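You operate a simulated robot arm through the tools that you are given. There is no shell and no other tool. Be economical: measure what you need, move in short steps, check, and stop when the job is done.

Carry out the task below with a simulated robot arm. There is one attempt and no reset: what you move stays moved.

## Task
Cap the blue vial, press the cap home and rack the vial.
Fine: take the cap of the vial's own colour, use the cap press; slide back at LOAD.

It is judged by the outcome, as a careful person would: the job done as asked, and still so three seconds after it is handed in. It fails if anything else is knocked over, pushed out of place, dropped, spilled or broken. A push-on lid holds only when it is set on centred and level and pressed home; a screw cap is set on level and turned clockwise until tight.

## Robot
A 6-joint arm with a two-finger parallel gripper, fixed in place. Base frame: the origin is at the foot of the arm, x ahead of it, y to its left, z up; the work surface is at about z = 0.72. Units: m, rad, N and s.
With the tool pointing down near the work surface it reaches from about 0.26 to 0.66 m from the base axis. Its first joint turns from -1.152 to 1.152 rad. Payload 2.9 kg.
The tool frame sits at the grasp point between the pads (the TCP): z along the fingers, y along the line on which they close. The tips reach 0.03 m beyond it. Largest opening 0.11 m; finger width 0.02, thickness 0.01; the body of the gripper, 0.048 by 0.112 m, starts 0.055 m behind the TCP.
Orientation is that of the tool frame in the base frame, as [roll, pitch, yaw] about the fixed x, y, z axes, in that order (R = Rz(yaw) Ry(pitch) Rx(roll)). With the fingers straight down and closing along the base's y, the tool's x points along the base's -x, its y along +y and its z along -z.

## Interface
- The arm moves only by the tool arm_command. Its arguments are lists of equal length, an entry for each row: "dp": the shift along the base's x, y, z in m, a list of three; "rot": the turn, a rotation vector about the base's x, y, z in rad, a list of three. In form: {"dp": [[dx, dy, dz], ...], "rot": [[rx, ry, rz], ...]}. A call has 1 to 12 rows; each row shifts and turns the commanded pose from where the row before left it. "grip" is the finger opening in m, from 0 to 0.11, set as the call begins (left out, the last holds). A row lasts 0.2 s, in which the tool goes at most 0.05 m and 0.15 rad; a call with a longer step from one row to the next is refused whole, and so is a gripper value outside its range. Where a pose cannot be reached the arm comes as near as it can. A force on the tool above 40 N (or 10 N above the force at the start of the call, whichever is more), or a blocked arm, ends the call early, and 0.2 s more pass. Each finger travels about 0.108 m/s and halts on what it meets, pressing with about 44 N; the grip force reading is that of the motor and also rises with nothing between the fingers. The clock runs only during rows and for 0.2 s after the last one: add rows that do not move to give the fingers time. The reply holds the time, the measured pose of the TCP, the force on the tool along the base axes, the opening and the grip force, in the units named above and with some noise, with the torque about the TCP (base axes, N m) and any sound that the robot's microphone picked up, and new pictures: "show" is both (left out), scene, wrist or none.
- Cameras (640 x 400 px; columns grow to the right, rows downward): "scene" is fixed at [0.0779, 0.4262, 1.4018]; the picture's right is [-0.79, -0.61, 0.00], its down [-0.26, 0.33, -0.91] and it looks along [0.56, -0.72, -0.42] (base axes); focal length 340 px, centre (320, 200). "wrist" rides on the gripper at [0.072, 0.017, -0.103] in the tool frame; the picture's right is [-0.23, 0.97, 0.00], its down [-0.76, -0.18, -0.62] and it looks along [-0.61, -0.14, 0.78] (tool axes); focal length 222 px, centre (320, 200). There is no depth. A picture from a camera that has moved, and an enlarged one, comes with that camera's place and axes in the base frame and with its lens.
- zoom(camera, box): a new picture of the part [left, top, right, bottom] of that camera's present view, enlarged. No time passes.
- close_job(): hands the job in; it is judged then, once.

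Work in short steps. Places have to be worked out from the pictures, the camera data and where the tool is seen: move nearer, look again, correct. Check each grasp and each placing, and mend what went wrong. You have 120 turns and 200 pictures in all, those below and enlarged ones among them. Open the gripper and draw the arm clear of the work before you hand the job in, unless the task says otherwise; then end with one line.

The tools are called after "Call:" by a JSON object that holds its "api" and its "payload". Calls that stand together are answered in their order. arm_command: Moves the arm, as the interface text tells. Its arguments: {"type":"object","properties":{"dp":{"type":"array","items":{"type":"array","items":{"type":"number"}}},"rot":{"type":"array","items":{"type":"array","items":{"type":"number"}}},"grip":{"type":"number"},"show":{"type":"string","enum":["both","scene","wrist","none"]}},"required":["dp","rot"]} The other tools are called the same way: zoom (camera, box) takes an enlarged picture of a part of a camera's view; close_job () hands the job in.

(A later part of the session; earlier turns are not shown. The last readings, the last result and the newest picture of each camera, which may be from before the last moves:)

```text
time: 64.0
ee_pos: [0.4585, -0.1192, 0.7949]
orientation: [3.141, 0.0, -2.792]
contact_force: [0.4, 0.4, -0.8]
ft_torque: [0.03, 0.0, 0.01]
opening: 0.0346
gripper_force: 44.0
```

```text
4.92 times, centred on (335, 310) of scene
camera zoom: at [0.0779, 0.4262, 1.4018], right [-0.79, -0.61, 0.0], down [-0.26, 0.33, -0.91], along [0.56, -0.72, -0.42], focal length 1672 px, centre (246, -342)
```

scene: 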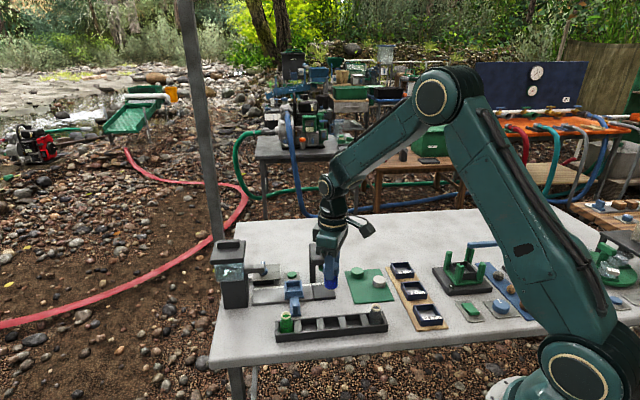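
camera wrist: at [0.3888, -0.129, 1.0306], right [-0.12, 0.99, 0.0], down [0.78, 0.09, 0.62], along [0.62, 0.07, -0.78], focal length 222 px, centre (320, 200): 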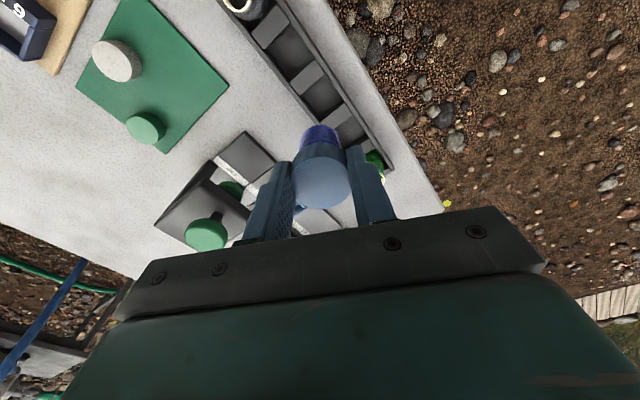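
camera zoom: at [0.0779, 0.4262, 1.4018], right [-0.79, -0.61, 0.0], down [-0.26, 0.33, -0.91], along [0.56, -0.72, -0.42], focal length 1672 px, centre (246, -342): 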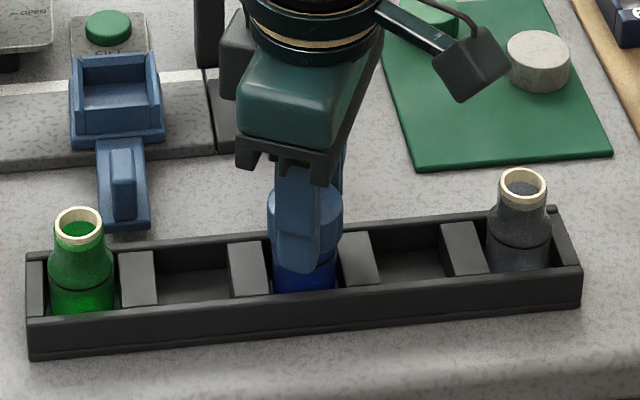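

Lowering the last few millimetres until it touches the floor.

Call:
{"api": "arm_command", "payload": {"dp": [[0, 0, -0.0015], [0, 0, -0.0015], [0, 0, -0.0015], [0, 0, 0]], "rot": [[0, 0, 0], [0, 0, 0], [0, 0, 0], [0, 0, 0]], "show": "none"}}

Call:
{"api": "arm_command", "payload": {"dp": [[0, 0, -0.0015], [0, 0, -0.001], [0, 0, 0]], "rot": [[0, 0, 0], [0, 0, 0], [0, 0, 0]], "show": "none"}}

```text
time: 65.0
ee_pos: [0.4603, -0.1189, 0.7917]
orientation: [-3.141, 0.003, -2.792]
contact_force: [-6.2, 1.2, 33.7]
ft_torque: [-0.03, 0.15, 0.01]
opening: 0.0347
gripper_force: 43.5
```

```text
time: 65.8
ee_pos: [0.4599, -0.1187, 0.7906]
orientation: [-3.14, 0.005, -2.791]
contact_force: [-2.5, 2.7, 36.4]
ft_torque: [0.08, -0.12, 0.03]
opening: 0.0343
gripper_force: 44.2
```

Firm contact at about 0.792, the expected seated height. I'll back off the force and view before releasing.

Call:
{"api": "arm_command", "payload": {"dp": [[0, 0, 0.002], [0, 0, 0.0015], [0, 0, 0]], "rot": [[0, 0, 0], [0, 0, 0], [0, 0, 0]], "show": "none"}}

Call:
{"api": "zoom", "payload": {"camera": "wrist", "box": [230, 50, 420, 210]}}

Call:
{"api": "zoom", "payload": {"camera": "scene", "box": [305, 285, 355, 330]}}

```text
time: 66.6
ee_pos: [0.4574, -0.1194, 0.792]
orientation: [3.141, -0.004, -2.793]
contact_force: [1.4, 0.3, 2.3]
ft_torque: [-0.01, -0.17, -0.02]
opening: 0.0341
gripper_force: 44.1
heard: snap
```

```text
2.50 times, centred on (325, 130) of wrist
camera zoom: at [0.3821, -0.1274, 0.8938], right [-0.12, 0.99, 0.0], down [0.78, 0.09, 0.62], along [0.62, 0.08, -0.78], focal length 555 px, centre (308, 375)
```

zoom: 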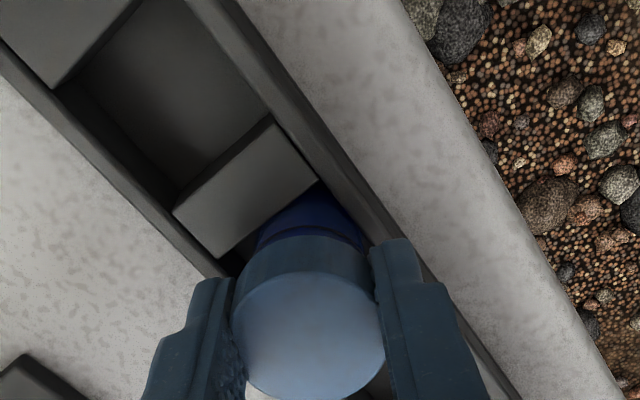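

```text
8.89 times, centred on (330, 308) of scene
camera zoom: at [0.0779, 0.4262, 1.4018], right [-0.79, -0.61, 0.0], down [-0.26, 0.33, -0.91], along [0.56, -0.72, -0.42], focal length 3018 px, centre (231, -756)
```

zoom: 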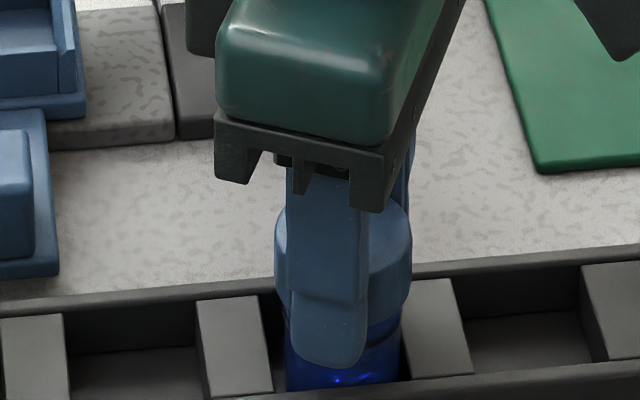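

A snap was heard while easing off, so I want to check that the cap is still home. I'll open the fingers in place, rise and inspect.

Call:
{"api": "arm_command", "payload": {"dp": [[0, 0, 0], [0, 0, 0]], "rot": [[0, 0, 0], [0, 0, 0]], "grip": 0.05, "show": "none"}}

Call:
{"api": "arm_command", "payload": {"dp": [[0, 0, 0.02], [0, 0, 0.03], [0, 0, 0.04], [0, 0, 0.03], [0, 0, 0]], "rot": [[0, 0, 0], [0, 0, 0], [0, 0, 0], [0, 0, 0], [0, 0, 0]], "show": "none"}}

Call:
{"api": "zoom", "payload": {"camera": "scene", "box": [300, 275, 360, 330]}}

Call:
{"api": "zoom", "payload": {"camera": "wrist", "box": [250, 60, 390, 180]}}

```text
time: 67.2
ee_pos: [0.4584, -0.119, 0.7908]
orientation: [3.14, -0.001, -2.793]
contact_force: [0.8, -0.1, 0.6]
ft_torque: [0.04, -0.01, -0.01]
opening: 0.0503
gripper_force: 0.0
```

```text
time: 68.4
ee_pos: [0.4588, -0.1188, 0.9121]
orientation: [3.14, 0.001, -2.791]
contact_force: [0.4, -0.2, 0.4]
ft_torque: [0.01, -0.02, 0.01]
opening: 0.0502
gripper_force: 0.1
```

```text
7.27 times, centred on (330, 302) of scene
camera zoom: at [0.0779, 0.4262, 1.4018], right [-0.79, -0.61, 0.0], down [-0.26, 0.33, -0.91], along [0.56, -0.72, -0.42], focal length 2469 px, centre (247, -546)
```

zoom: 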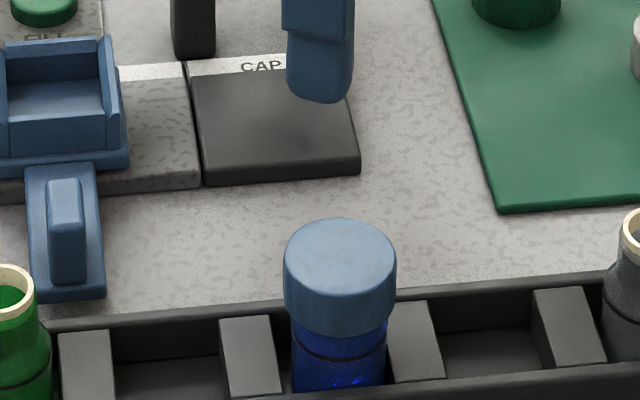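

```text
3.33 times, centred on (320, 120) of wrist
camera zoom: at [0.3835, -0.1267, 1.0151], right [-0.12, 0.99, 0.0], down [0.78, 0.09, 0.62], along [0.62, 0.08, -0.78], focal length 740 px, centre (320, 467)
```

zoom: 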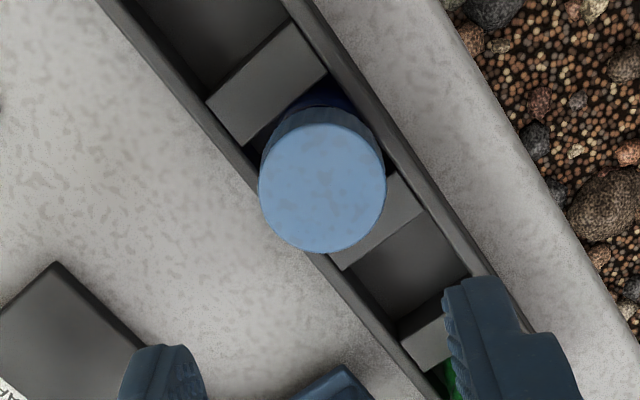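

The vial stands in the slot. I'll zoom tight on the cap to judge whether it is level and seated.

Call:
{"api": "zoom", "payload": {"camera": "scene", "box": [320, 290, 350, 315]}}

Call:
{"api": "zoom", "payload": {"camera": "wrist", "box": [295, 80, 345, 140]}}

```text
16.00 times, centred on (335, 302) of scene
camera zoom: at [0.0779, 0.4262, 1.4018], right [-0.79, -0.61, 0.0], down [-0.26, 0.33, -0.91], along [0.56, -0.72, -0.42], focal length 5433 px, centre (80, -1440)
```

zoom: 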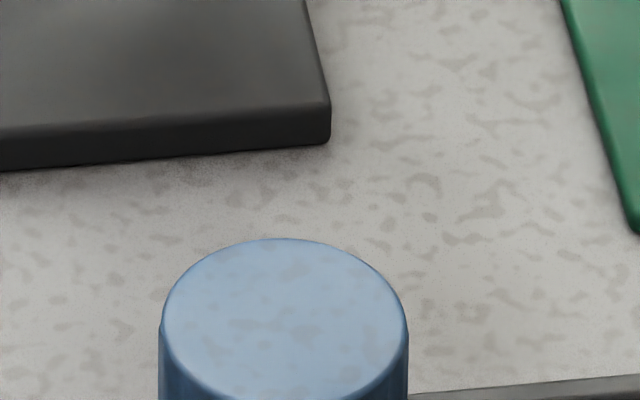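

```text
6.67 times, centred on (320, 110) of wrist
camera zoom: at [0.3835, -0.1267, 1.0151], right [-0.12, 0.99, 0.0], down [0.78, 0.09, 0.62], along [0.62, 0.08, -0.78], focal length 1481 px, centre (320, 800)
```

zoom: 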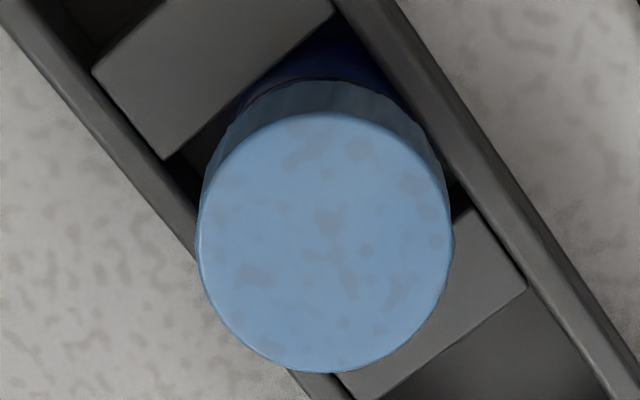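

The cap top looks level. I'll look lower, at the skirt and neck.

Call:
{"api": "zoom", "payload": {"camera": "scene", "box": [322, 302, 358, 332]}}

```text
13.33 times, centred on (340, 317) of scene
camera zoom: at [0.0779, 0.4262, 1.4018], right [-0.79, -0.61, 0.0], down [-0.26, 0.33, -0.91], along [0.56, -0.72, -0.42], focal length 4527 px, centre (53, -1360)
```

zoom: 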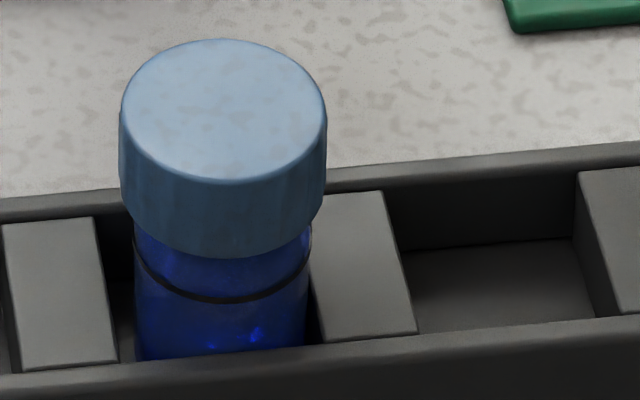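

The cap looks level and centred, but I want proof it's attached. I'll re-grip the cap and lift a few millimetres inside the slot to see whether the vial comes with it.

Call:
{"api": "arm_command", "payload": {"dp": [[0, 0, -0.04], [0, 0, -0.04], [0, 0, -0.03], [0, 0, -0.006], [0, 0, 0]], "rot": [[0, 0, 0], [0, 0, 0], [0, 0, 0], [0, 0, 0], [0, 0, 0]], "show": "none"}}

Call:
{"api": "zoom", "payload": {"camera": "wrist", "box": [230, 50, 420, 210]}}

```text
time: 69.6
ee_pos: [0.4579, -0.1181, 0.7951]
orientation: [3.141, 0.0, -2.793]
contact_force: [-0.6, 0.4, 0.1]
ft_torque: [-0.01, 0.01, 0.01]
opening: 0.05
gripper_force: 0.1
```

```text
2.50 times, centred on (325, 130) of wrist
camera zoom: at [0.3827, -0.1275, 0.8982], right [-0.12, 0.99, 0.0], down [0.78, 0.09, 0.62], along [0.62, 0.07, -0.78], focal length 555 px, centre (308, 375)
```

zoom: 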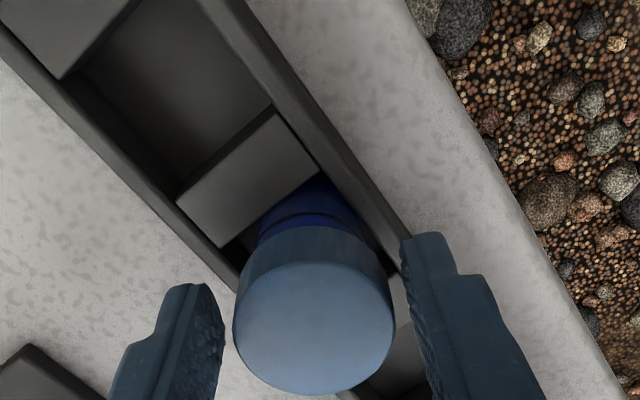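

Call:
{"api": "arm_command", "payload": {"dp": [[0, 0, 0], [0, 0, 0], [0, 0, 0]], "rot": [[0, 0, 0], [0, 0, 0], [0, 0, 0]], "grip": 0.02, "show": "none"}}

Call:
{"api": "arm_command", "payload": {"dp": [[0, 0, 0.003], [0, 0, 0.003], [0, 0, 0]], "rot": [[0, 0, 0], [0, 0, 0], [0, 0, 0]], "show": "none"}}

Call:
{"api": "zoom", "payload": {"camera": "scene", "box": [322, 302, 358, 332]}}

Call:
{"api": "zoom", "payload": {"camera": "wrist", "box": [270, 70, 370, 160]}}

```text
time: 70.4
ee_pos: [0.458, -0.1189, 0.7963]
orientation: [-3.141, 0.0, -2.791]
contact_force: [0.6, 0.2, 0.3]
ft_torque: [-0.01, 0.02, 0.03]
opening: 0.0348
gripper_force: 44.0
```

```text
time: 71.2
ee_pos: [0.4586, -0.1183, 0.8019]
orientation: [-3.142, -0.001, -2.793]
contact_force: [-0.8, -0.4, -0.2]
ft_torque: [-0.06, -0.01, 0.01]
opening: 0.035
gripper_force: 43.8
```

```text
13.33 times, centred on (340, 317) of scene
camera zoom: at [0.0779, 0.4262, 1.4018], right [-0.79, -0.61, 0.0], down [-0.26, 0.33, -0.91], along [0.56, -0.72, -0.42], focal length 4527 px, centre (53, -1360)
```

zoom: 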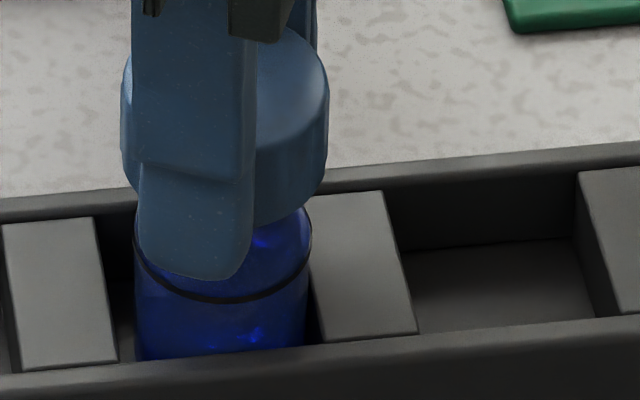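

```text
4.44 times, centred on (320, 115) of wrist
camera zoom: at [0.3828, -0.1275, 0.9043], right [-0.12, 0.99, 0.0], down [0.78, 0.09, 0.62], along [0.62, 0.07, -0.78], focal length 987 px, centre (320, 578)
```

zoom: 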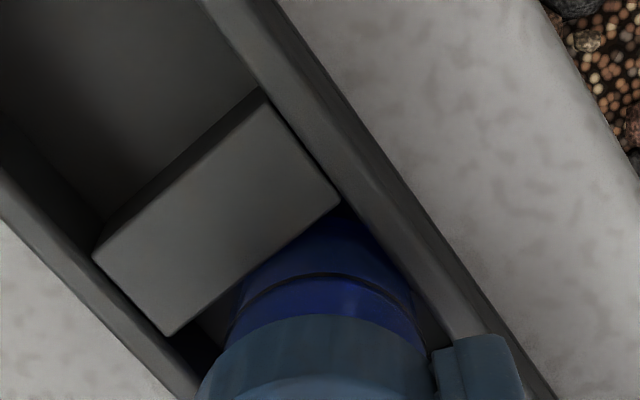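

The lift test shows the vial stayed down while the cap rose, so the cap popped off under the heavy rack contact. I'll set it back on the neck gently, in small steps, and see if it engages enough to carry the vial back to the press.

Call:
{"api": "arm_command", "payload": {"dp": [[0, 0, -0.003], [0, 0, -0.002], [0, 0, 0]], "rot": [[0, 0, 0], [0, 0, 0], [0, 0, 0]], "show": "none"}}

Call:
{"api": "arm_command", "payload": {"dp": [[0, 0, -0.001], [0, 0, 0]], "rot": [[0, 0, 0], [0, 0, 0]], "show": "none"}}

Call:
{"api": "arm_command", "payload": {"dp": [[0, 0, -0.001], [0, 0, 0]], "rot": [[0, 0, 0], [0, 0, 0]], "show": "none"}}

```text
time: 72.0
ee_pos: [0.4587, -0.1195, 0.7981]
orientation: [3.141, 0.0, -2.792]
contact_force: [-0.5, -0.4, -0.4]
ft_torque: [-0.02, 0.01, -0.01]
opening: 0.0345
gripper_force: 43.8
```

```text
time: 72.6
ee_pos: [0.4584, -0.1177, 0.7954]
orientation: [-3.14, -0.001, -2.793]
contact_force: [-0.3, -0.8, 0.8]
ft_torque: [0.0, 0.02, -0.01]
opening: 0.0346
gripper_force: 43.8
```

```text
time: 73.2
ee_pos: [0.4595, -0.1186, 0.7945]
orientation: [-3.141, -0.001, -2.793]
contact_force: [-0.3, -0.4, 0.4]
ft_torque: [0.0, -0.03, 0.03]
opening: 0.0349
gripper_force: 44.0
```

Call:
{"api": "arm_command", "payload": {"dp": [[0, 0, -0.001], [0, 0, 0]], "rot": [[0, 0, 0], [0, 0, 0]], "show": "none"}}

Call:
{"api": "arm_command", "payload": {"dp": [[0, 0, -0.001], [0, 0, 0]], "rot": [[0, 0, 0], [0, 0, 0]], "show": "none"}}

Call:
{"api": "zoom", "payload": {"camera": "scene", "box": [322, 302, 358, 332]}}

```text
time: 73.8
ee_pos: [0.4585, -0.1183, 0.7934]
orientation: [3.141, 0.0, -2.794]
contact_force: [0.3, 0.3, 0.7]
ft_torque: [0.0, 0.0, 0.0]
opening: 0.0349
gripper_force: 44.3
```

```text
time: 74.4
ee_pos: [0.4588, -0.1189, 0.7924]
orientation: [3.141, 0.0, -2.793]
contact_force: [-0.3, 0.1, 0.8]
ft_torque: [-0.05, -0.01, -0.01]
opening: 0.0345
gripper_force: 44.1
```

```text
13.33 times, centred on (340, 317) of scene
camera zoom: at [0.0779, 0.4262, 1.4018], right [-0.79, -0.61, 0.0], down [-0.26, 0.33, -0.91], along [0.56, -0.72, -0.42], focal length 4527 px, centre (53, -1360)
```

zoom: 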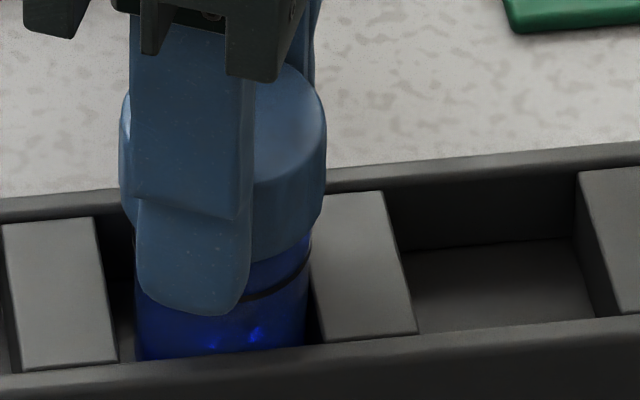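

The cap now sits lower than before with no force. I'll open the fingers here and compare the cap and ring gap directly.

Call:
{"api": "arm_command", "payload": {"dp": [[0, 0, 0], [0, 0, 0]], "rot": [[0, 0, 0], [0, 0, 0]], "grip": 0.05, "show": "none"}}

Call:
{"api": "arm_command", "payload": {"dp": [[0, 0, 0.02], [0, 0, 0.03], [0, 0, 0.04], [0, 0, 0.02], [0, 0, 0]], "rot": [[0, 0, 0], [0, 0, 0], [0, 0, 0], [0, 0, 0], [0, 0, 0]], "show": "none"}}

Call:
{"api": "zoom", "payload": {"camera": "scene", "box": [322, 302, 358, 332]}}

Call:
{"api": "zoom", "payload": {"camera": "scene", "box": [270, 270, 400, 350]}}

```text
time: 75.0
ee_pos: [0.4581, -0.1191, 0.793]
orientation: [3.141, 0.001, -2.792]
contact_force: [0.1, -0.8, 0.5]
ft_torque: [0.02, 0.01, -0.02]
opening: 0.05
gripper_force: 0.2
```

```text
time: 76.2
ee_pos: [0.4584, -0.1193, 0.9018]
orientation: [3.141, 0.002, -2.79]
contact_force: [-0.5, -0.4, 0.5]
ft_torque: [0.02, -0.02, -0.01]
opening: 0.0501
gripper_force: 0.1
```

```text
13.33 times, centred on (340, 317) of scene
camera zoom: at [0.0779, 0.4262, 1.4018], right [-0.79, -0.61, 0.0], down [-0.26, 0.33, -0.91], along [0.56, -0.72, -0.42], focal length 4527 px, centre (53, -1360)
```

zoom: 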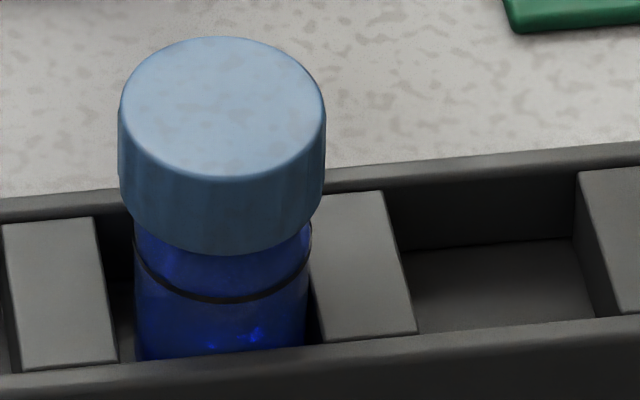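

```text
4.92 times, centred on (335, 310) of scene
camera zoom: at [0.0779, 0.4262, 1.4018], right [-0.79, -0.61, 0.0], down [-0.26, 0.33, -0.91], along [0.56, -0.72, -0.42], focal length 1672 px, centre (246, -342)
```

zoom: 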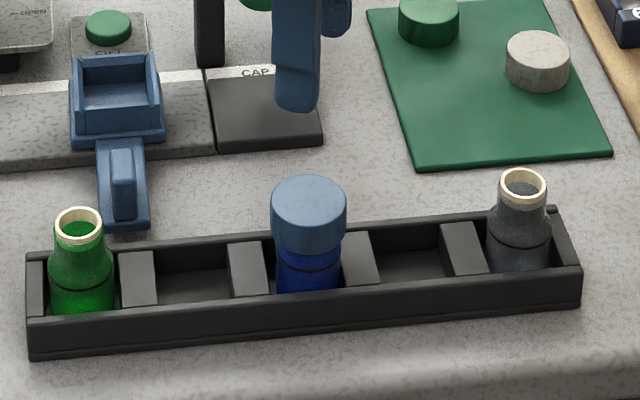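

The blue vial's ring sits about 5 mm higher than the neighbours' and it leans against one divider. So it wedged short of the floor, and easing up pulled the cap off. I'll grip the cap over the neck and nudge the vial about 3 mm back toward the slot centre to free it.

Call:
{"api": "arm_command", "payload": {"dp": [[0, 0, -0.04], [0, 0, -0.04], [0, 0, -0.027], [0, 0, 0]], "rot": [[0, 0, 0], [0, 0, 0], [0, 0, 0], [0, 0, 0]], "show": "none"}}

Call:
{"api": "arm_command", "payload": {"dp": [[0, 0, 0], [0, 0, 0], [0, 0, 0]], "rot": [[0, 0, 0], [0, 0, 0], [0, 0, 0]], "grip": 0.02, "show": "none"}}

Call:
{"api": "arm_command", "payload": {"dp": [[0.001, 0.0002, 0], [0.001, 0.0002, 0], [0.001, 0.0001, 0], [0, 0, 0]], "rot": [[0, 0, 0], [0, 0, 0], [0, 0, 0], [0, 0, 0]], "show": "none"}}

Call:
{"api": "zoom", "payload": {"camera": "scene", "box": [322, 302, 358, 332]}}

Call:
{"api": "zoom", "payload": {"camera": "wrist", "box": [270, 70, 370, 160]}}

```text
time: 77.2
ee_pos: [0.46, -0.1202, 0.795]
orientation: [-3.14, -0.002, -2.792]
contact_force: [-0.1, 0.2, -0.2]
ft_torque: [0.0, -0.01, 0.03]
opening: 0.0503
gripper_force: 0.1
```

```text
time: 78.0
ee_pos: [0.4587, -0.1193, 0.7951]
orientation: [-3.141, 0.001, -2.794]
contact_force: [0.1, 0.3, 0.0]
ft_torque: [0.0, -0.01, -0.01]
opening: 0.0347
gripper_force: 43.9
```

```text
time: 79.0
ee_pos: [0.4612, -0.1192, 0.7957]
orientation: [3.142, 0.0, -2.792]
contact_force: [-0.4, -0.4, 0.0]
ft_torque: [0.0, 0.02, -0.03]
opening: 0.0345
gripper_force: 44.2
```

```text
13.33 times, centred on (340, 317) of scene
camera zoom: at [0.0779, 0.4262, 1.4018], right [-0.79, -0.61, 0.0], down [-0.26, 0.33, -0.91], along [0.56, -0.72, -0.42], focal length 4527 px, centre (53, -1360)
```

zoom: 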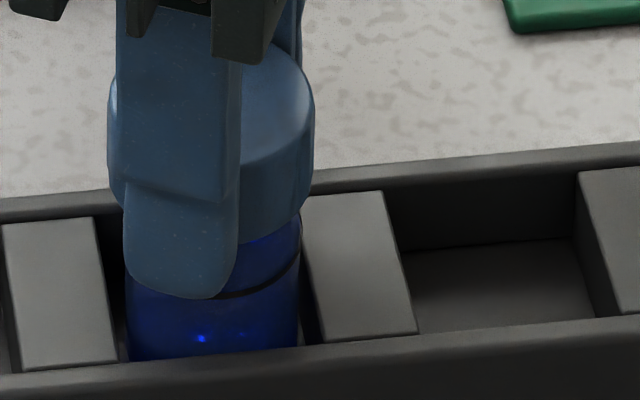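

```text
4.44 times, centred on (320, 115) of wrist
camera zoom: at [0.386, -0.1272, 0.8981], right [-0.12, 0.99, 0.0], down [0.78, 0.09, 0.62], along [0.62, 0.08, -0.78], focal length 987 px, centre (320, 578)
```

zoom: 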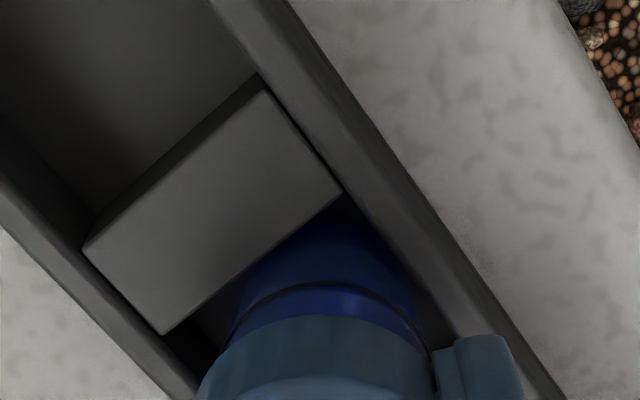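

The vial moved freely, so it isn't wedged; it stands on the slot floor, now centred. I'll press the cap down gently in small steps to re-engage it and listen.

Call:
{"api": "arm_command", "payload": {"dp": [[0, 0, -0.0015], [0, 0, -0.0015], [0, 0, 0]], "rot": [[0, 0, 0], [0, 0, 0], [0, 0, 0]], "show": "none"}}

Call:
{"api": "arm_command", "payload": {"dp": [[0, 0, -0.001], [0, 0, 0]], "rot": [[0, 0, 0], [0, 0, 0]], "show": "none"}}

Call:
{"api": "arm_command", "payload": {"dp": [[0, 0, -0.001], [0, 0, 0]], "rot": [[0, 0, 0], [0, 0, 0]], "show": "none"}}

Call:
{"api": "zoom", "payload": {"camera": "scene", "box": [322, 302, 358, 332]}}

```text
time: 79.8
ee_pos: [0.4609, -0.1193, 0.7913]
orientation: [3.141, 0.0, -2.792]
contact_force: [1.1, -0.1, 0.7]
ft_torque: [0.02, 0.02, 0.01]
opening: 0.0343
gripper_force: 43.9
```

```text
time: 80.4
ee_pos: [0.4614, -0.1185, 0.7911]
orientation: [-3.141, 0.0, -2.792]
contact_force: [-1.7, 0.9, 3.5]
ft_torque: [-0.01, 0.03, -0.02]
opening: 0.0348
gripper_force: 44.1
heard: snap
```

```text
time: 81.0
ee_pos: [0.4623, -0.1191, 0.7911]
orientation: [-3.141, 0.002, -2.794]
contact_force: [-3.0, 1.2, 18.5]
ft_torque: [-0.02, 0.2, -0.02]
opening: 0.0345
gripper_force: 43.8
```

```text
13.33 times, centred on (340, 317) of scene
camera zoom: at [0.0776, 0.4263, 1.4018], right [-0.79, -0.61, 0.0], down [-0.26, 0.33, -0.91], along [0.56, -0.72, -0.42], focal length 4527 px, centre (53, -1360)
```

zoom: 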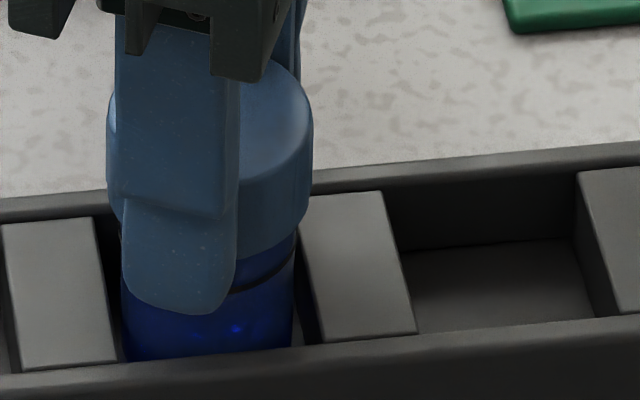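

A snap came at light force and then it went rigid, so the cap has re-engaged. I'll lift slowly to test whether the vial follows.

Call:
{"api": "arm_command", "payload": {"dp": [[0, 0, 0.002], [0, 0, 0.002], [0, 0, 0.002], [0, 0, 0.002], [0, 0, 0]], "rot": [[0, 0, 0], [0, 0, 0], [0, 0, 0], [0, 0, 0], [0, 0, 0]], "show": "none"}}

Call:
{"api": "zoom", "payload": {"camera": "scene", "box": [322, 302, 358, 332]}}

```text
time: 82.2
ee_pos: [0.462, -0.1177, 0.7982]
orientation: [-3.141, 0.0, -2.792]
contact_force: [0.3, 0.0, -0.6]
ft_torque: [-0.01, 0.01, -0.05]
opening: 0.0347
gripper_force: 44.2
```

```text
13.33 times, centred on (340, 317) of scene
camera zoom: at [0.0779, 0.4262, 1.4018], right [-0.79, -0.61, 0.0], down [-0.26, 0.33, -0.91], along [0.56, -0.72, -0.42], focal length 4527 px, centre (53, -1360)
```

zoom: 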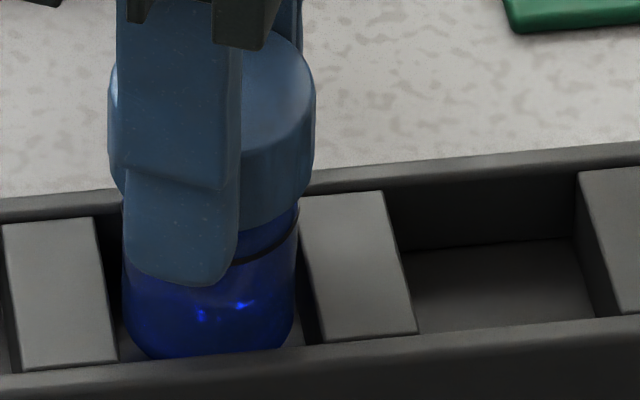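

The vial lifts with the cap. To be sure it is home, I'll take it back to the slide and press it again. I'll raise it and return over the carriage.

Call:
{"api": "arm_command", "payload": {"dp": [[0, 0, 0.02], [0, 0, 0.04], [0, 0, 0.04], [0, 0, 0.03], [0.0274, -0.0063, 0], [0.0274, -0.0063, 0], [0.0274, -0.0063, 0], [0.0274, -0.0063, 0], [0.0274, -0.0063, 0], [0.0275, -0.0062, 0], [0, 0, 0]], "rot": [[0, 0, 0], [0, 0, 0], [0, 0, 0], [0, 0, 0], [0, 0, 0], [0, 0, 0], [0, 0, 0], [0, 0, 0], [0, 0, 0], [0, 0, 0], [0, 0, 0]], "show": "none"}}

Call:
{"api": "arm_command", "payload": {"dp": [[0, 0, -0.03], [0, 0, -0.03], [0, 0, -0.02], [0, 0, 0], [0, 0, 0]], "rot": [[0, 0, 0], [0, 0, 0], [0, 0, 0], [0, 0, 0], [0, 0, 0]], "show": "none"}}

Call:
{"api": "zoom", "payload": {"camera": "scene", "box": [270, 250, 330, 310]}}

Call:
{"api": "zoom", "payload": {"camera": "wrist", "box": [240, 60, 400, 200]}}

```text
time: 84.6
ee_pos: [0.6269, -0.1555, 0.929]
orientation: [-3.141, 0.001, -2.793]
contact_force: [0.4, 0.6, -1.1]
ft_torque: [0.02, -0.03, 0.03]
opening: 0.0349
gripper_force: 44.2
```

```text
time: 85.8
ee_pos: [0.6269, -0.1565, 0.8483]
orientation: [-3.141, 0.0, -2.794]
contact_force: [-0.5, 0.1, -0.4]
ft_torque: [0.0, -0.01, -0.02]
opening: 0.0347
gripper_force: 43.7
```

```text
6.67 times, centred on (300, 280) of scene
camera zoom: at [0.0779, 0.4262, 1.4018], right [-0.79, -0.61, 0.0], down [-0.26, 0.33, -0.91], along [0.56, -0.72, -0.42], focal length 2264 px, centre (453, -333)
```

zoom: 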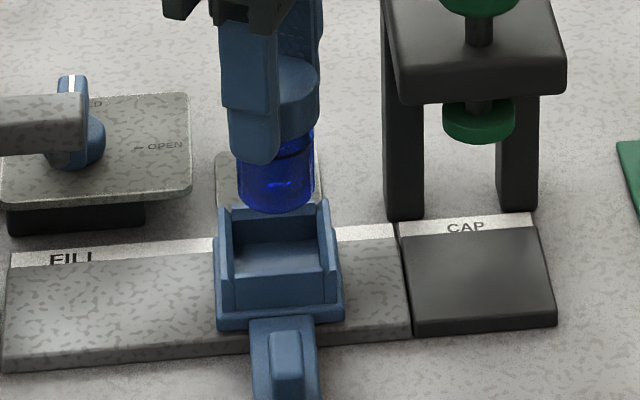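

```text
2.86 times, centred on (320, 130) of wrist
camera zoom: at [0.5501, -0.1647, 0.9511], right [-0.12, 0.99, 0.0], down [0.78, 0.09, 0.62], along [0.62, 0.07, -0.78], focal length 635 px, centre (320, 400)
```

zoom: 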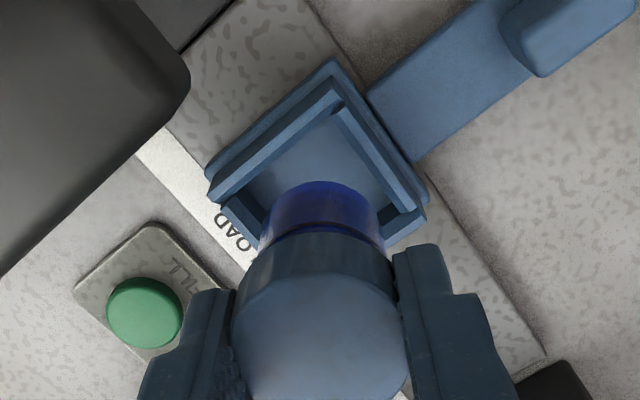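

The vial is aligned with the carriage. I'll lower most of the way and check.

Call:
{"api": "arm_command", "payload": {"dp": [[0, 0, -0.015], [0, 0, -0.012], [0, 0, -0.005], [0, 0, 0], [0, 0, 0]], "rot": [[0, 0, 0], [0, 0, 0], [0, 0, 0], [0, 0, 0], [0, 0, 0]], "show": "none"}}

Call:
{"api": "zoom", "payload": {"camera": "scene", "box": [270, 250, 330, 310]}}

Call:
{"api": "zoom", "payload": {"camera": "wrist", "box": [240, 60, 400, 200]}}

```text
time: 87.0
ee_pos: [0.6251, -0.1565, 0.8173]
orientation: [3.141, 0.0, -2.793]
contact_force: [0.7, 0.1, -0.8]
ft_torque: [0.02, -0.02, -0.01]
opening: 0.0348
gripper_force: 43.6
```

```text
6.67 times, centred on (300, 280) of scene
camera zoom: at [0.0779, 0.4262, 1.4018], right [-0.79, -0.61, 0.0], down [-0.26, 0.33, -0.91], along [0.56, -0.72, -0.42], focal length 2264 px, centre (453, -333)
```

zoom: 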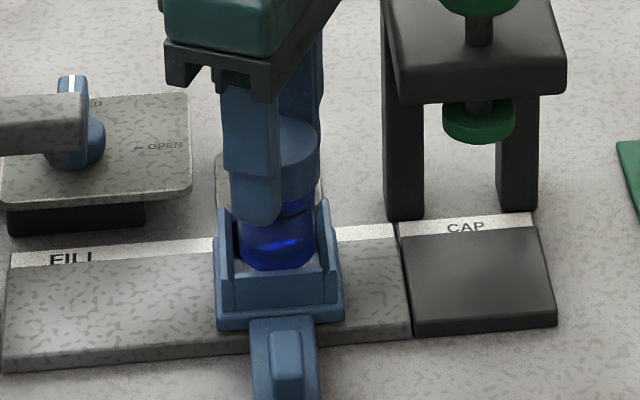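

```text
2.86 times, centred on (320, 130) of wrist
camera zoom: at [0.5504, -0.1643, 0.9194], right [-0.12, 0.99, 0.0], down [0.78, 0.09, 0.62], along [0.62, 0.07, -0.78], focal length 635 px, centre (320, 400)
```

zoom: 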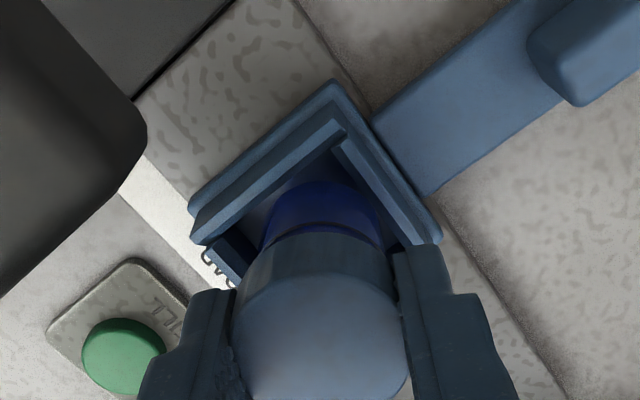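

It's entering the carriage cleanly. I'll lower in small steps to light contact.

Call:
{"api": "arm_command", "payload": {"dp": [[0, 0, -0.003], [0, 0, -0.003], [0, 0, -0.002], [0, 0, 0]], "rot": [[0, 0, 0], [0, 0, 0], [0, 0, 0], [0, 0, 0]], "show": "none"}}

Call:
{"api": "arm_command", "payload": {"dp": [[0, 0, -0.001], [0, 0, 0]], "rot": [[0, 0, 0], [0, 0, 0]], "show": "none"}}

Call:
{"api": "arm_command", "payload": {"dp": [[0, 0, -0.001], [0, 0, 0]], "rot": [[0, 0, 0], [0, 0, 0]], "show": "none"}}

```text
time: 88.0
ee_pos: [0.6254, -0.1566, 0.8088]
orientation: [-3.141, 0.0, -2.794]
contact_force: [0.4, 0.7, -0.3]
ft_torque: [0.01, 0.01, 0.03]
opening: 0.0348
gripper_force: 43.6
```

```text
time: 88.6
ee_pos: [0.6252, -0.1563, 0.8069]
orientation: [3.141, 0.001, -2.793]
contact_force: [-0.7, 0.2, -0.8]
ft_torque: [0.01, 0.01, -0.04]
opening: 0.0347
gripper_force: 44.1
```

```text
time: 89.2
ee_pos: [0.6273, -0.1553, 0.8068]
orientation: [-3.14, -0.001, -2.792]
contact_force: [-0.1, 0.9, -0.4]
ft_torque: [0.0, -0.02, -0.03]
opening: 0.0348
gripper_force: 44.0
```

Call:
{"api": "arm_command", "payload": {"dp": [[0, 0, -0.001], [0, 0, 0]], "rot": [[0, 0, 0], [0, 0, 0]], "show": "none"}}

Call:
{"api": "arm_command", "payload": {"dp": [[0, 0, -0.0005], [0, 0, 0]], "rot": [[0, 0, 0], [0, 0, 0]], "show": "none"}}

Call:
{"api": "zoom", "payload": {"camera": "scene", "box": [270, 250, 330, 310]}}

```text
time: 89.8
ee_pos: [0.6266, -0.155, 0.8056]
orientation: [3.141, -0.001, -2.793]
contact_force: [0.2, -0.2, -0.4]
ft_torque: [-0.04, -0.01, 0.03]
opening: 0.0346
gripper_force: 44.0
```

```text
time: 90.4
ee_pos: [0.6273, -0.1561, 0.8045]
orientation: [-3.141, 0.0, -2.792]
contact_force: [0.1, 0.3, 3.0]
ft_torque: [0.04, 0.04, -0.02]
opening: 0.0345
gripper_force: 43.7
```

```text
6.67 times, centred on (300, 280) of scene
camera zoom: at [0.0779, 0.4262, 1.4018], right [-0.79, -0.61, 0.0], down [-0.26, 0.33, -0.91], along [0.56, -0.72, -0.42], focal length 2264 px, centre (453, -333)
```

zoom: 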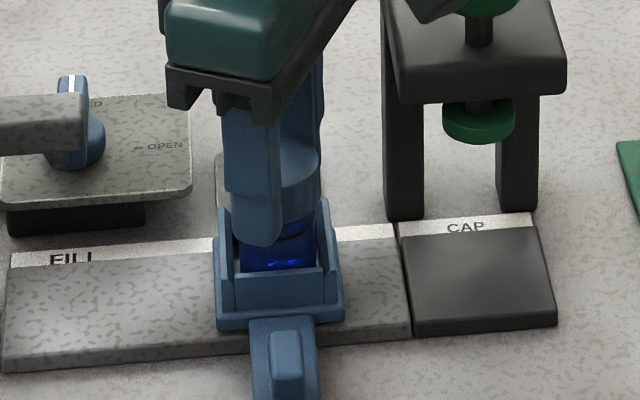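

Light contact at 3 N. I'll release, rise, and capture a reference close-up of the cap.

Call:
{"api": "arm_command", "payload": {"dp": [[0, 0, 0], [0, 0, 0]], "rot": [[0, 0, 0], [0, 0, 0]], "grip": 0.055, "show": "none"}}

Call:
{"api": "arm_command", "payload": {"dp": [[0, 0, 0.02], [0, 0, 0.04], [0, 0, 0.05], [0, 0, 0.047], [0, 0, 0]], "rot": [[0, 0, 0], [0, 0, 0], [0, 0, 0], [0, 0, 0], [0, 0, 0]], "show": "none"}}

Call:
{"api": "zoom", "payload": {"camera": "scene", "box": [275, 265, 311, 295]}}

```text
time: 91.0
ee_pos: [0.6269, -0.1557, 0.8055]
orientation: [3.142, -0.001, -2.793]
contact_force: [0.4, -0.4, 0.2]
ft_torque: [0.0, 0.02, -0.01]
opening: 0.0551
gripper_force: 0.0
```

```text
time: 92.2
ee_pos: [0.6275, -0.1554, 0.9634]
orientation: [3.14, -0.001, -2.792]
contact_force: [0.3, -0.3, -0.7]
ft_torque: [-0.05, 0.02, 0.02]
opening: 0.0551
gripper_force: 0.0
```

```text
13.33 times, centred on (293, 280) of scene
camera zoom: at [0.0779, 0.4262, 1.4018], right [-0.79, -0.61, 0.0], down [-0.26, 0.33, -0.91], along [0.56, -0.72, -0.42], focal length 4527 px, centre (680, -867)
```

zoom: 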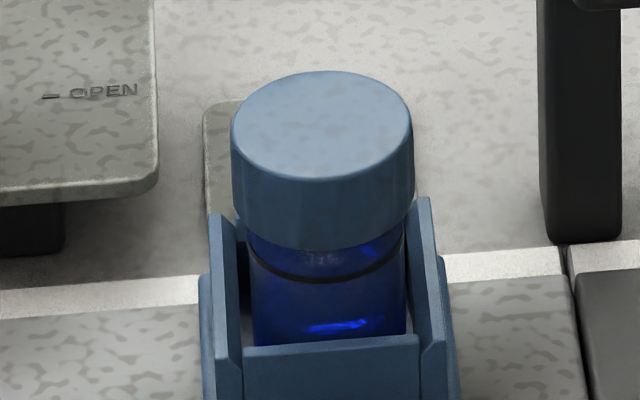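

The cap is seated about 2 mm lower than when it was loose. Now I'll repeat the press cycle, starting by going to the slide handle with the fingers turned along the track.

Call:
{"api": "arm_command", "payload": {"dp": [[-0.007, 0.0073, 0], [-0.007, 0.0073, 0], [-0.007, 0.0073, 0], [-0.007, 0.0073, 0], [-0.007, 0.0073, 0], [-0.007, 0.0073, 0], [-0.007, 0.0073, 0], [-0.007, 0.0073, 0], [-0.0065, 0.0065, 0], [0, 0, 0]], "rot": [[0, 0, -0.133], [0, 0, -0.133], [0, 0, -0.133], [0, 0, -0.133], [0, 0, -0.133], [0, 0, -0.133], [0, 0, -0.133], [0, 0, -0.133], [0, 0, -0.13], [0, 0, 0]], "grip": 0.035, "show": "none"}}

Call:
{"api": "arm_command", "payload": {"dp": [[0, 0, -0.04], [0, 0, -0.05], [0, 0, -0.05], [0, 0, -0.02], [0, 0, 0]], "rot": [[0, 0, 0], [0, 0, 0], [0, 0, 0], [0, 0, 0], [0, 0, 0]], "show": "none"}}

Call:
{"api": "zoom", "payload": {"camera": "wrist", "box": [210, 50, 430, 220]}}

```text
time: 94.4
ee_pos: [0.5636, -0.0904, 0.9627]
orientation: [3.141, -0.001, 2.296]
contact_force: [-0.4, -0.1, -0.5]
ft_torque: [-0.06, 0.04, -0.02]
opening: 0.0353
gripper_force: 0.0
```

```text
time: 95.6
ee_pos: [0.5639, -0.0909, 0.8005]
orientation: [-3.14, -0.001, 2.298]
contact_force: [-0.3, -1.1, -0.4]
ft_torque: [0.03, -0.03, -0.01]
opening: 0.035
gripper_force: 0.1
```

```text
2.35 times, centred on (320, 135) of wrist
camera zoom: at [0.5257, -0.0256, 0.9036], right [0.88, 0.48, 0.0], down [0.37, -0.69, 0.62], along [0.3, -0.55, -0.78], focal length 523 px, centre (320, 353)
```

zoom: 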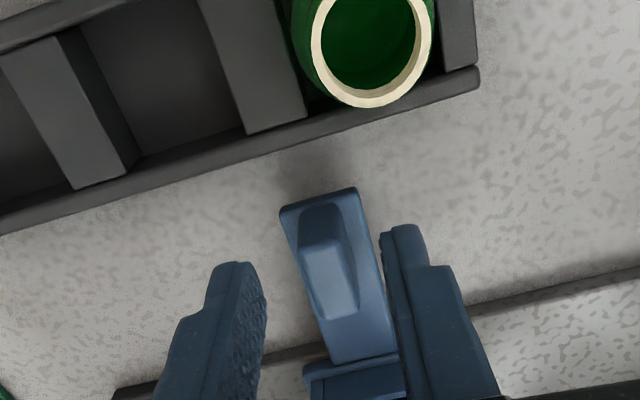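

Well centred on the grip. I'll descend, close loosely, and push toward CAP.

Call:
{"api": "arm_command", "payload": {"dp": [[0, 0, -0.015], [0, 0, -0.0125], [0, 0, 0]], "rot": [[0, 0, 0], [0, 0, 0], [0, 0, 0]], "show": "none"}}

Call:
{"api": "arm_command", "payload": {"dp": [[0, 0, 0], [0, 0, 0], [-0.0056, -0.0053, 0], [-0.0056, -0.0053, 0], [-0.0056, -0.0053, 0], [-0.0056, -0.0053, 0], [-0.0056, -0.0053, 0], [-0.0056, -0.0053, 0], [-0.0056, -0.0053, 0], [-0.0056, -0.0053, 0], [-0.0056, -0.0053, 0], [-0.0056, -0.0053, 0]], "rot": [[0, 0, 0], [0, 0, 0], [0, 0, 0], [0, 0, 0], [0, 0, 0], [0, 0, 0], [0, 0, 0], [0, 0, 0], [0, 0, 0], [0, 0, 0], [0, 0, 0], [0, 0, 0]], "grip": 0.018, "show": "none"}}

Call:
{"api": "arm_command", "payload": {"dp": [[-0.0035, -0.0033, 0], [-0.0025, -0.0024, 0], [-0.0015, -0.0014, 0], [-0.0015, -0.0014, 0], [-0.0015, -0.0014, 0], [0, 0, 0]], "rot": [[0, 0, 0], [0, 0, 0], [0, 0, 0], [0, 0, 0], [0, 0, 0], [0, 0, 0]], "show": "none"}}

Call:
{"api": "zoom", "payload": {"camera": "wrist", "box": [210, 50, 430, 220]}}

```text
time: 96.4
ee_pos: [0.5637, -0.0914, 0.7737]
orientation: [3.141, -0.001, 2.297]
contact_force: [0.1, -0.5, 0.1]
ft_torque: [0.01, 0.04, -0.01]
opening: 0.0352
gripper_force: 0.0
```

```text
time: 99.0
ee_pos: [0.5077, -0.1442, 0.775]
orientation: [-3.14, 0.0, 2.297]
contact_force: [0.0, 1.2, -0.1]
ft_torque: [-0.01, -0.02, -0.02]
opening: 0.0184
gripper_force: 0.6
```

```text
time: 100.4
ee_pos: [0.4974, -0.1534, 0.775]
orientation: [3.14, -0.001, 2.297]
contact_force: [0.3, 1.2, -1.0]
ft_torque: [0.01, -0.03, 0.03]
opening: 0.0188
gripper_force: 0.7
```

```text
2.35 times, centred on (320, 135) of wrist
camera zoom: at [0.4599, -0.0885, 0.8775], right [0.88, 0.48, 0.0], down [0.37, -0.69, 0.62], along [0.3, -0.55, -0.78], focal length 523 px, centre (320, 353)
```

zoom: 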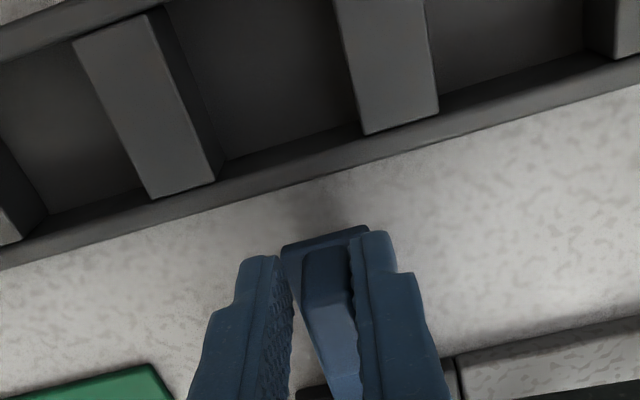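

Not quite at the stop yet. I'll push the last few millimetres.

Call:
{"api": "arm_command", "payload": {"dp": [[-0.0013, -0.0013, 0], [-0.0013, -0.0013, 0], [0, 0, 0]], "rot": [[0, 0, 0], [0, 0, 0], [0, 0, 0]], "show": "none"}}

Call:
{"api": "arm_command", "payload": {"dp": [[0.0018, 0.0018, 0], [0, 0, 0], [0, 0, 0]], "rot": [[0, 0, 0], [0, 0, 0], [0, 0, 0]], "grip": 0.035, "show": "none"}}

Call:
{"api": "arm_command", "payload": {"dp": [[0, 0, 0.03], [0, 0, 0.05], [0, 0, 0.05], [0, 0, 0.05], [0, 0, 0.03], [0, 0, 0]], "rot": [[0, 0, 0], [0, 0, 0], [0, 0, 0], [0, 0, 0], [0, 0, 0], [0, 0, 0]], "show": "none"}}

Call:
{"api": "zoom", "payload": {"camera": "scene", "box": [290, 230, 350, 300]}}

```text
time: 101.2
ee_pos: [0.4948, -0.1569, 0.7744]
orientation: [3.139, 0.0, 2.298]
contact_force: [9.1, 7.5, -3.9]
ft_torque: [0.06, -0.15, 0.11]
opening: 0.0238
gripper_force: 6.1
```

```text
time: 102.0
ee_pos: [0.4949, -0.1546, 0.7752]
orientation: [-3.141, -0.001, 2.296]
contact_force: [0.0, 0.2, -0.1]
ft_torque: [-0.02, -0.01, -0.03]
opening: 0.0349
gripper_force: 0.1
```

```text
time: 103.4
ee_pos: [0.4952, -0.1538, 0.9853]
orientation: [3.141, -0.001, 2.295]
contact_force: [-0.3, 0.7, -0.1]
ft_torque: [-0.03, -0.02, 0.0]
opening: 0.0351
gripper_force: 0.1
```

```text
5.71 times, centred on (320, 265) of scene
camera zoom: at [0.0779, 0.4262, 1.4018], right [-0.79, -0.61, 0.0], down [-0.26, 0.33, -0.91], along [0.56, -0.72, -0.42], focal length 1940 px, centre (320, -171)
```

zoom: 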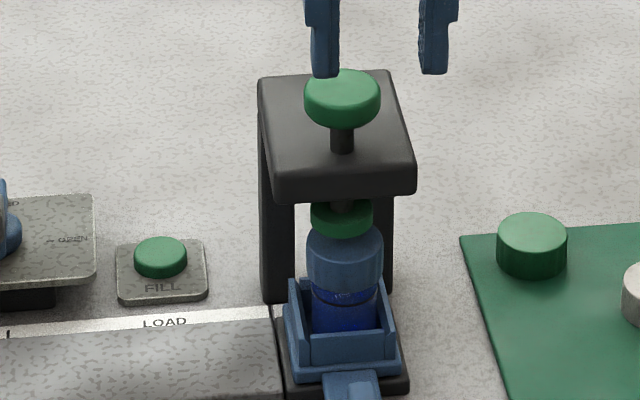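

The slide is at the CAP stop again, with the vial under the plunger. I'll close the fingers, move over the knob and lower to just above it.

Call:
{"api": "arm_command", "payload": {"dp": [[0.0163, -0.0154, 0], [0.0163, -0.0154, 0], [0.0163, -0.0154, 0], [0.0163, -0.0154, 0], [0, 0, -0.03], [0, 0, -0.02], [0, 0, 0]], "rot": [[0, 0, 0], [0, 0, 0], [0, 0, 0], [0, 0, 0], [0, 0, 0], [0, 0, 0], [0, 0, 0]], "grip": 0.0, "show": "none"}}

Call:
{"api": "arm_command", "payload": {"dp": [[0, 0, -0.005], [0, 0, -0.005], [0, 0, -0.004], [0, 0, -0.004], [0, 0, -0.004], [0, 0, 0]], "rot": [[0, 0, 0], [0, 0, 0], [0, 0, 0], [0, 0, 0], [0, 0, 0], [0, 0, 0]], "show": "none"}}

Call:
{"api": "zoom", "payload": {"camera": "scene", "box": [290, 220, 370, 290]}}

```text
time: 105.0
ee_pos: [0.5613, -0.2155, 0.9342]
orientation: [-3.141, 0.001, 2.297]
contact_force: [0.4, -0.1, 0.2]
ft_torque: [-0.01, -0.01, -0.02]
opening: 0.0002
gripper_force: 37.5
```

```text
time: 106.4
ee_pos: [0.5609, -0.2168, 0.9123]
orientation: [3.141, -0.001, 2.297]
contact_force: [-0.8, 0.2, 1.3]
ft_torque: [-0.02, -0.02, 0.01]
opening: 0.0
gripper_force: 37.8
```

```text
5.71 times, centred on (330, 255) of scene
camera zoom: at [0.0779, 0.4262, 1.4018], right [-0.79, -0.61, 0.0], down [-0.26, 0.33, -0.91], along [0.56, -0.72, -0.42], focal length 1940 px, centre (263, -114)
```

zoom: 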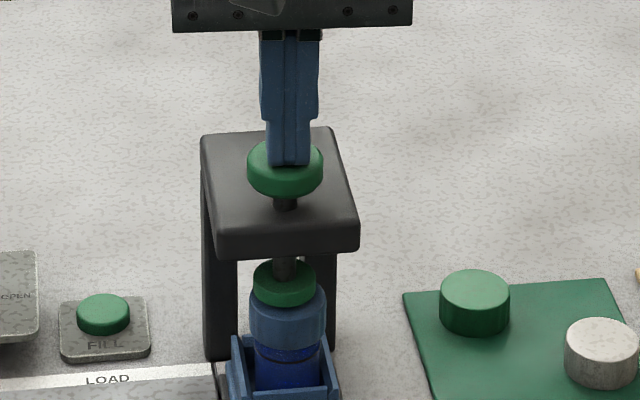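

Call:
{"api": "arm_command", "payload": {"dp": [[0, 0, -0.002], [0, 0, -0.001], [0, 0, 0]], "rot": [[0, 0, 0], [0, 0, 0], [0, 0, 0]], "show": "none"}}

Call:
{"api": "arm_command", "payload": {"dp": [[0, 0, -0.001], [0, 0, 0]], "rot": [[0, 0, 0], [0, 0, 0]], "show": "none"}}

Call:
{"api": "arm_command", "payload": {"dp": [[0, 0, -0.001], [0, 0, 0]], "rot": [[0, 0, 0], [0, 0, 0]], "show": "none"}}

```text
time: 107.2
ee_pos: [0.5614, -0.2165, 0.9091]
orientation: [3.14, -0.001, 2.295]
contact_force: [-0.5, 0.0, 2.6]
ft_torque: [-0.07, 0.02, 0.01]
opening: 0.0
gripper_force: 37.4
heard: click
```

```text
time: 107.8
ee_pos: [0.5611, -0.2173, 0.9091]
orientation: [3.14, 0.0, 2.296]
contact_force: [-0.5, 1.6, 3.2]
ft_torque: [0.02, 0.03, -0.01]
opening: 0.0001
gripper_force: 37.8
```

```text
time: 108.4
ee_pos: [0.562, -0.2171, 0.9091]
orientation: [3.14, 0.001, 2.296]
contact_force: [-3.8, 3.6, 11.9]
ft_torque: [0.13, 0.11, -0.02]
opening: 0.0
gripper_force: 38.0
```

Click heard, and it is firming up at the same height as before. I'll press to about 35 N to be sure.

Call:
{"api": "arm_command", "payload": {"dp": [[0, 0, -0.001], [0, 0, 0]], "rot": [[0, 0, 0], [0, 0, 0]], "show": "none"}}

Call:
{"api": "arm_command", "payload": {"dp": [[0, 0, -0.001], [0, 0, 0], [0, 0, 0]], "rot": [[0, 0, 0], [0, 0, 0], [0, 0, 0]], "show": "none"}}

Call:
{"api": "arm_command", "payload": {"dp": [[0, 0, 0.01], [0, 0, 0.02], [0, 0, 0.03], [0, 0, 0.025], [0, 0, 0]], "rot": [[0, 0, 0], [0, 0, 0], [0, 0, 0], [0, 0, 0], [0, 0, 0]], "show": "none"}}

Call:
{"api": "zoom", "payload": {"camera": "scene", "box": [305, 265, 341, 295]}}

```text
time: 109.0
ee_pos: [0.5613, -0.2155, 0.9085]
orientation: [3.141, 0.001, 2.296]
contact_force: [-5.8, 4.9, 23.0]
ft_torque: [0.21, 0.2, 0.05]
opening: 0.0
gripper_force: 37.6
```

```text
time: 109.8
ee_pos: [0.5623, -0.2166, 0.9083]
orientation: [3.139, 0.001, 2.296]
contact_force: [-7.4, 4.5, 31.1]
ft_torque: [0.22, 0.29, 0.06]
opening: 0.0002
gripper_force: 37.3
```

```text
time: 111.0
ee_pos: [0.5617, -0.2149, 0.9902]
orientation: [-3.141, 0.001, 2.296]
contact_force: [0.6, 0.1, 0.2]
ft_torque: [0.0, 0.02, -0.01]
opening: 0.0
gripper_force: 37.5
```

```text
13.33 times, centred on (323, 280) of scene
camera zoom: at [0.0779, 0.4262, 1.4018], right [-0.79, -0.61, 0.0], down [-0.26, 0.33, -0.91], along [0.56, -0.72, -0.42], focal length 4527 px, centre (280, -867)
```

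zoom: 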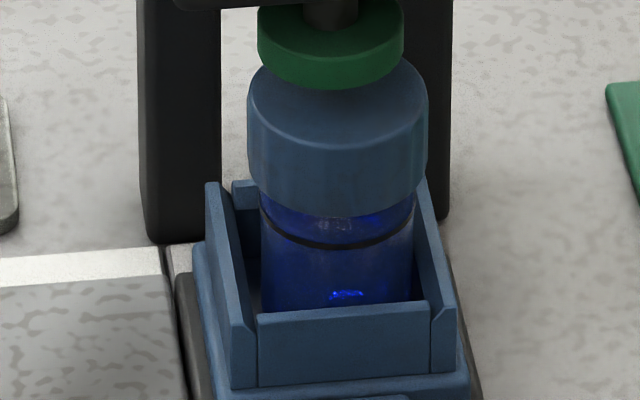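

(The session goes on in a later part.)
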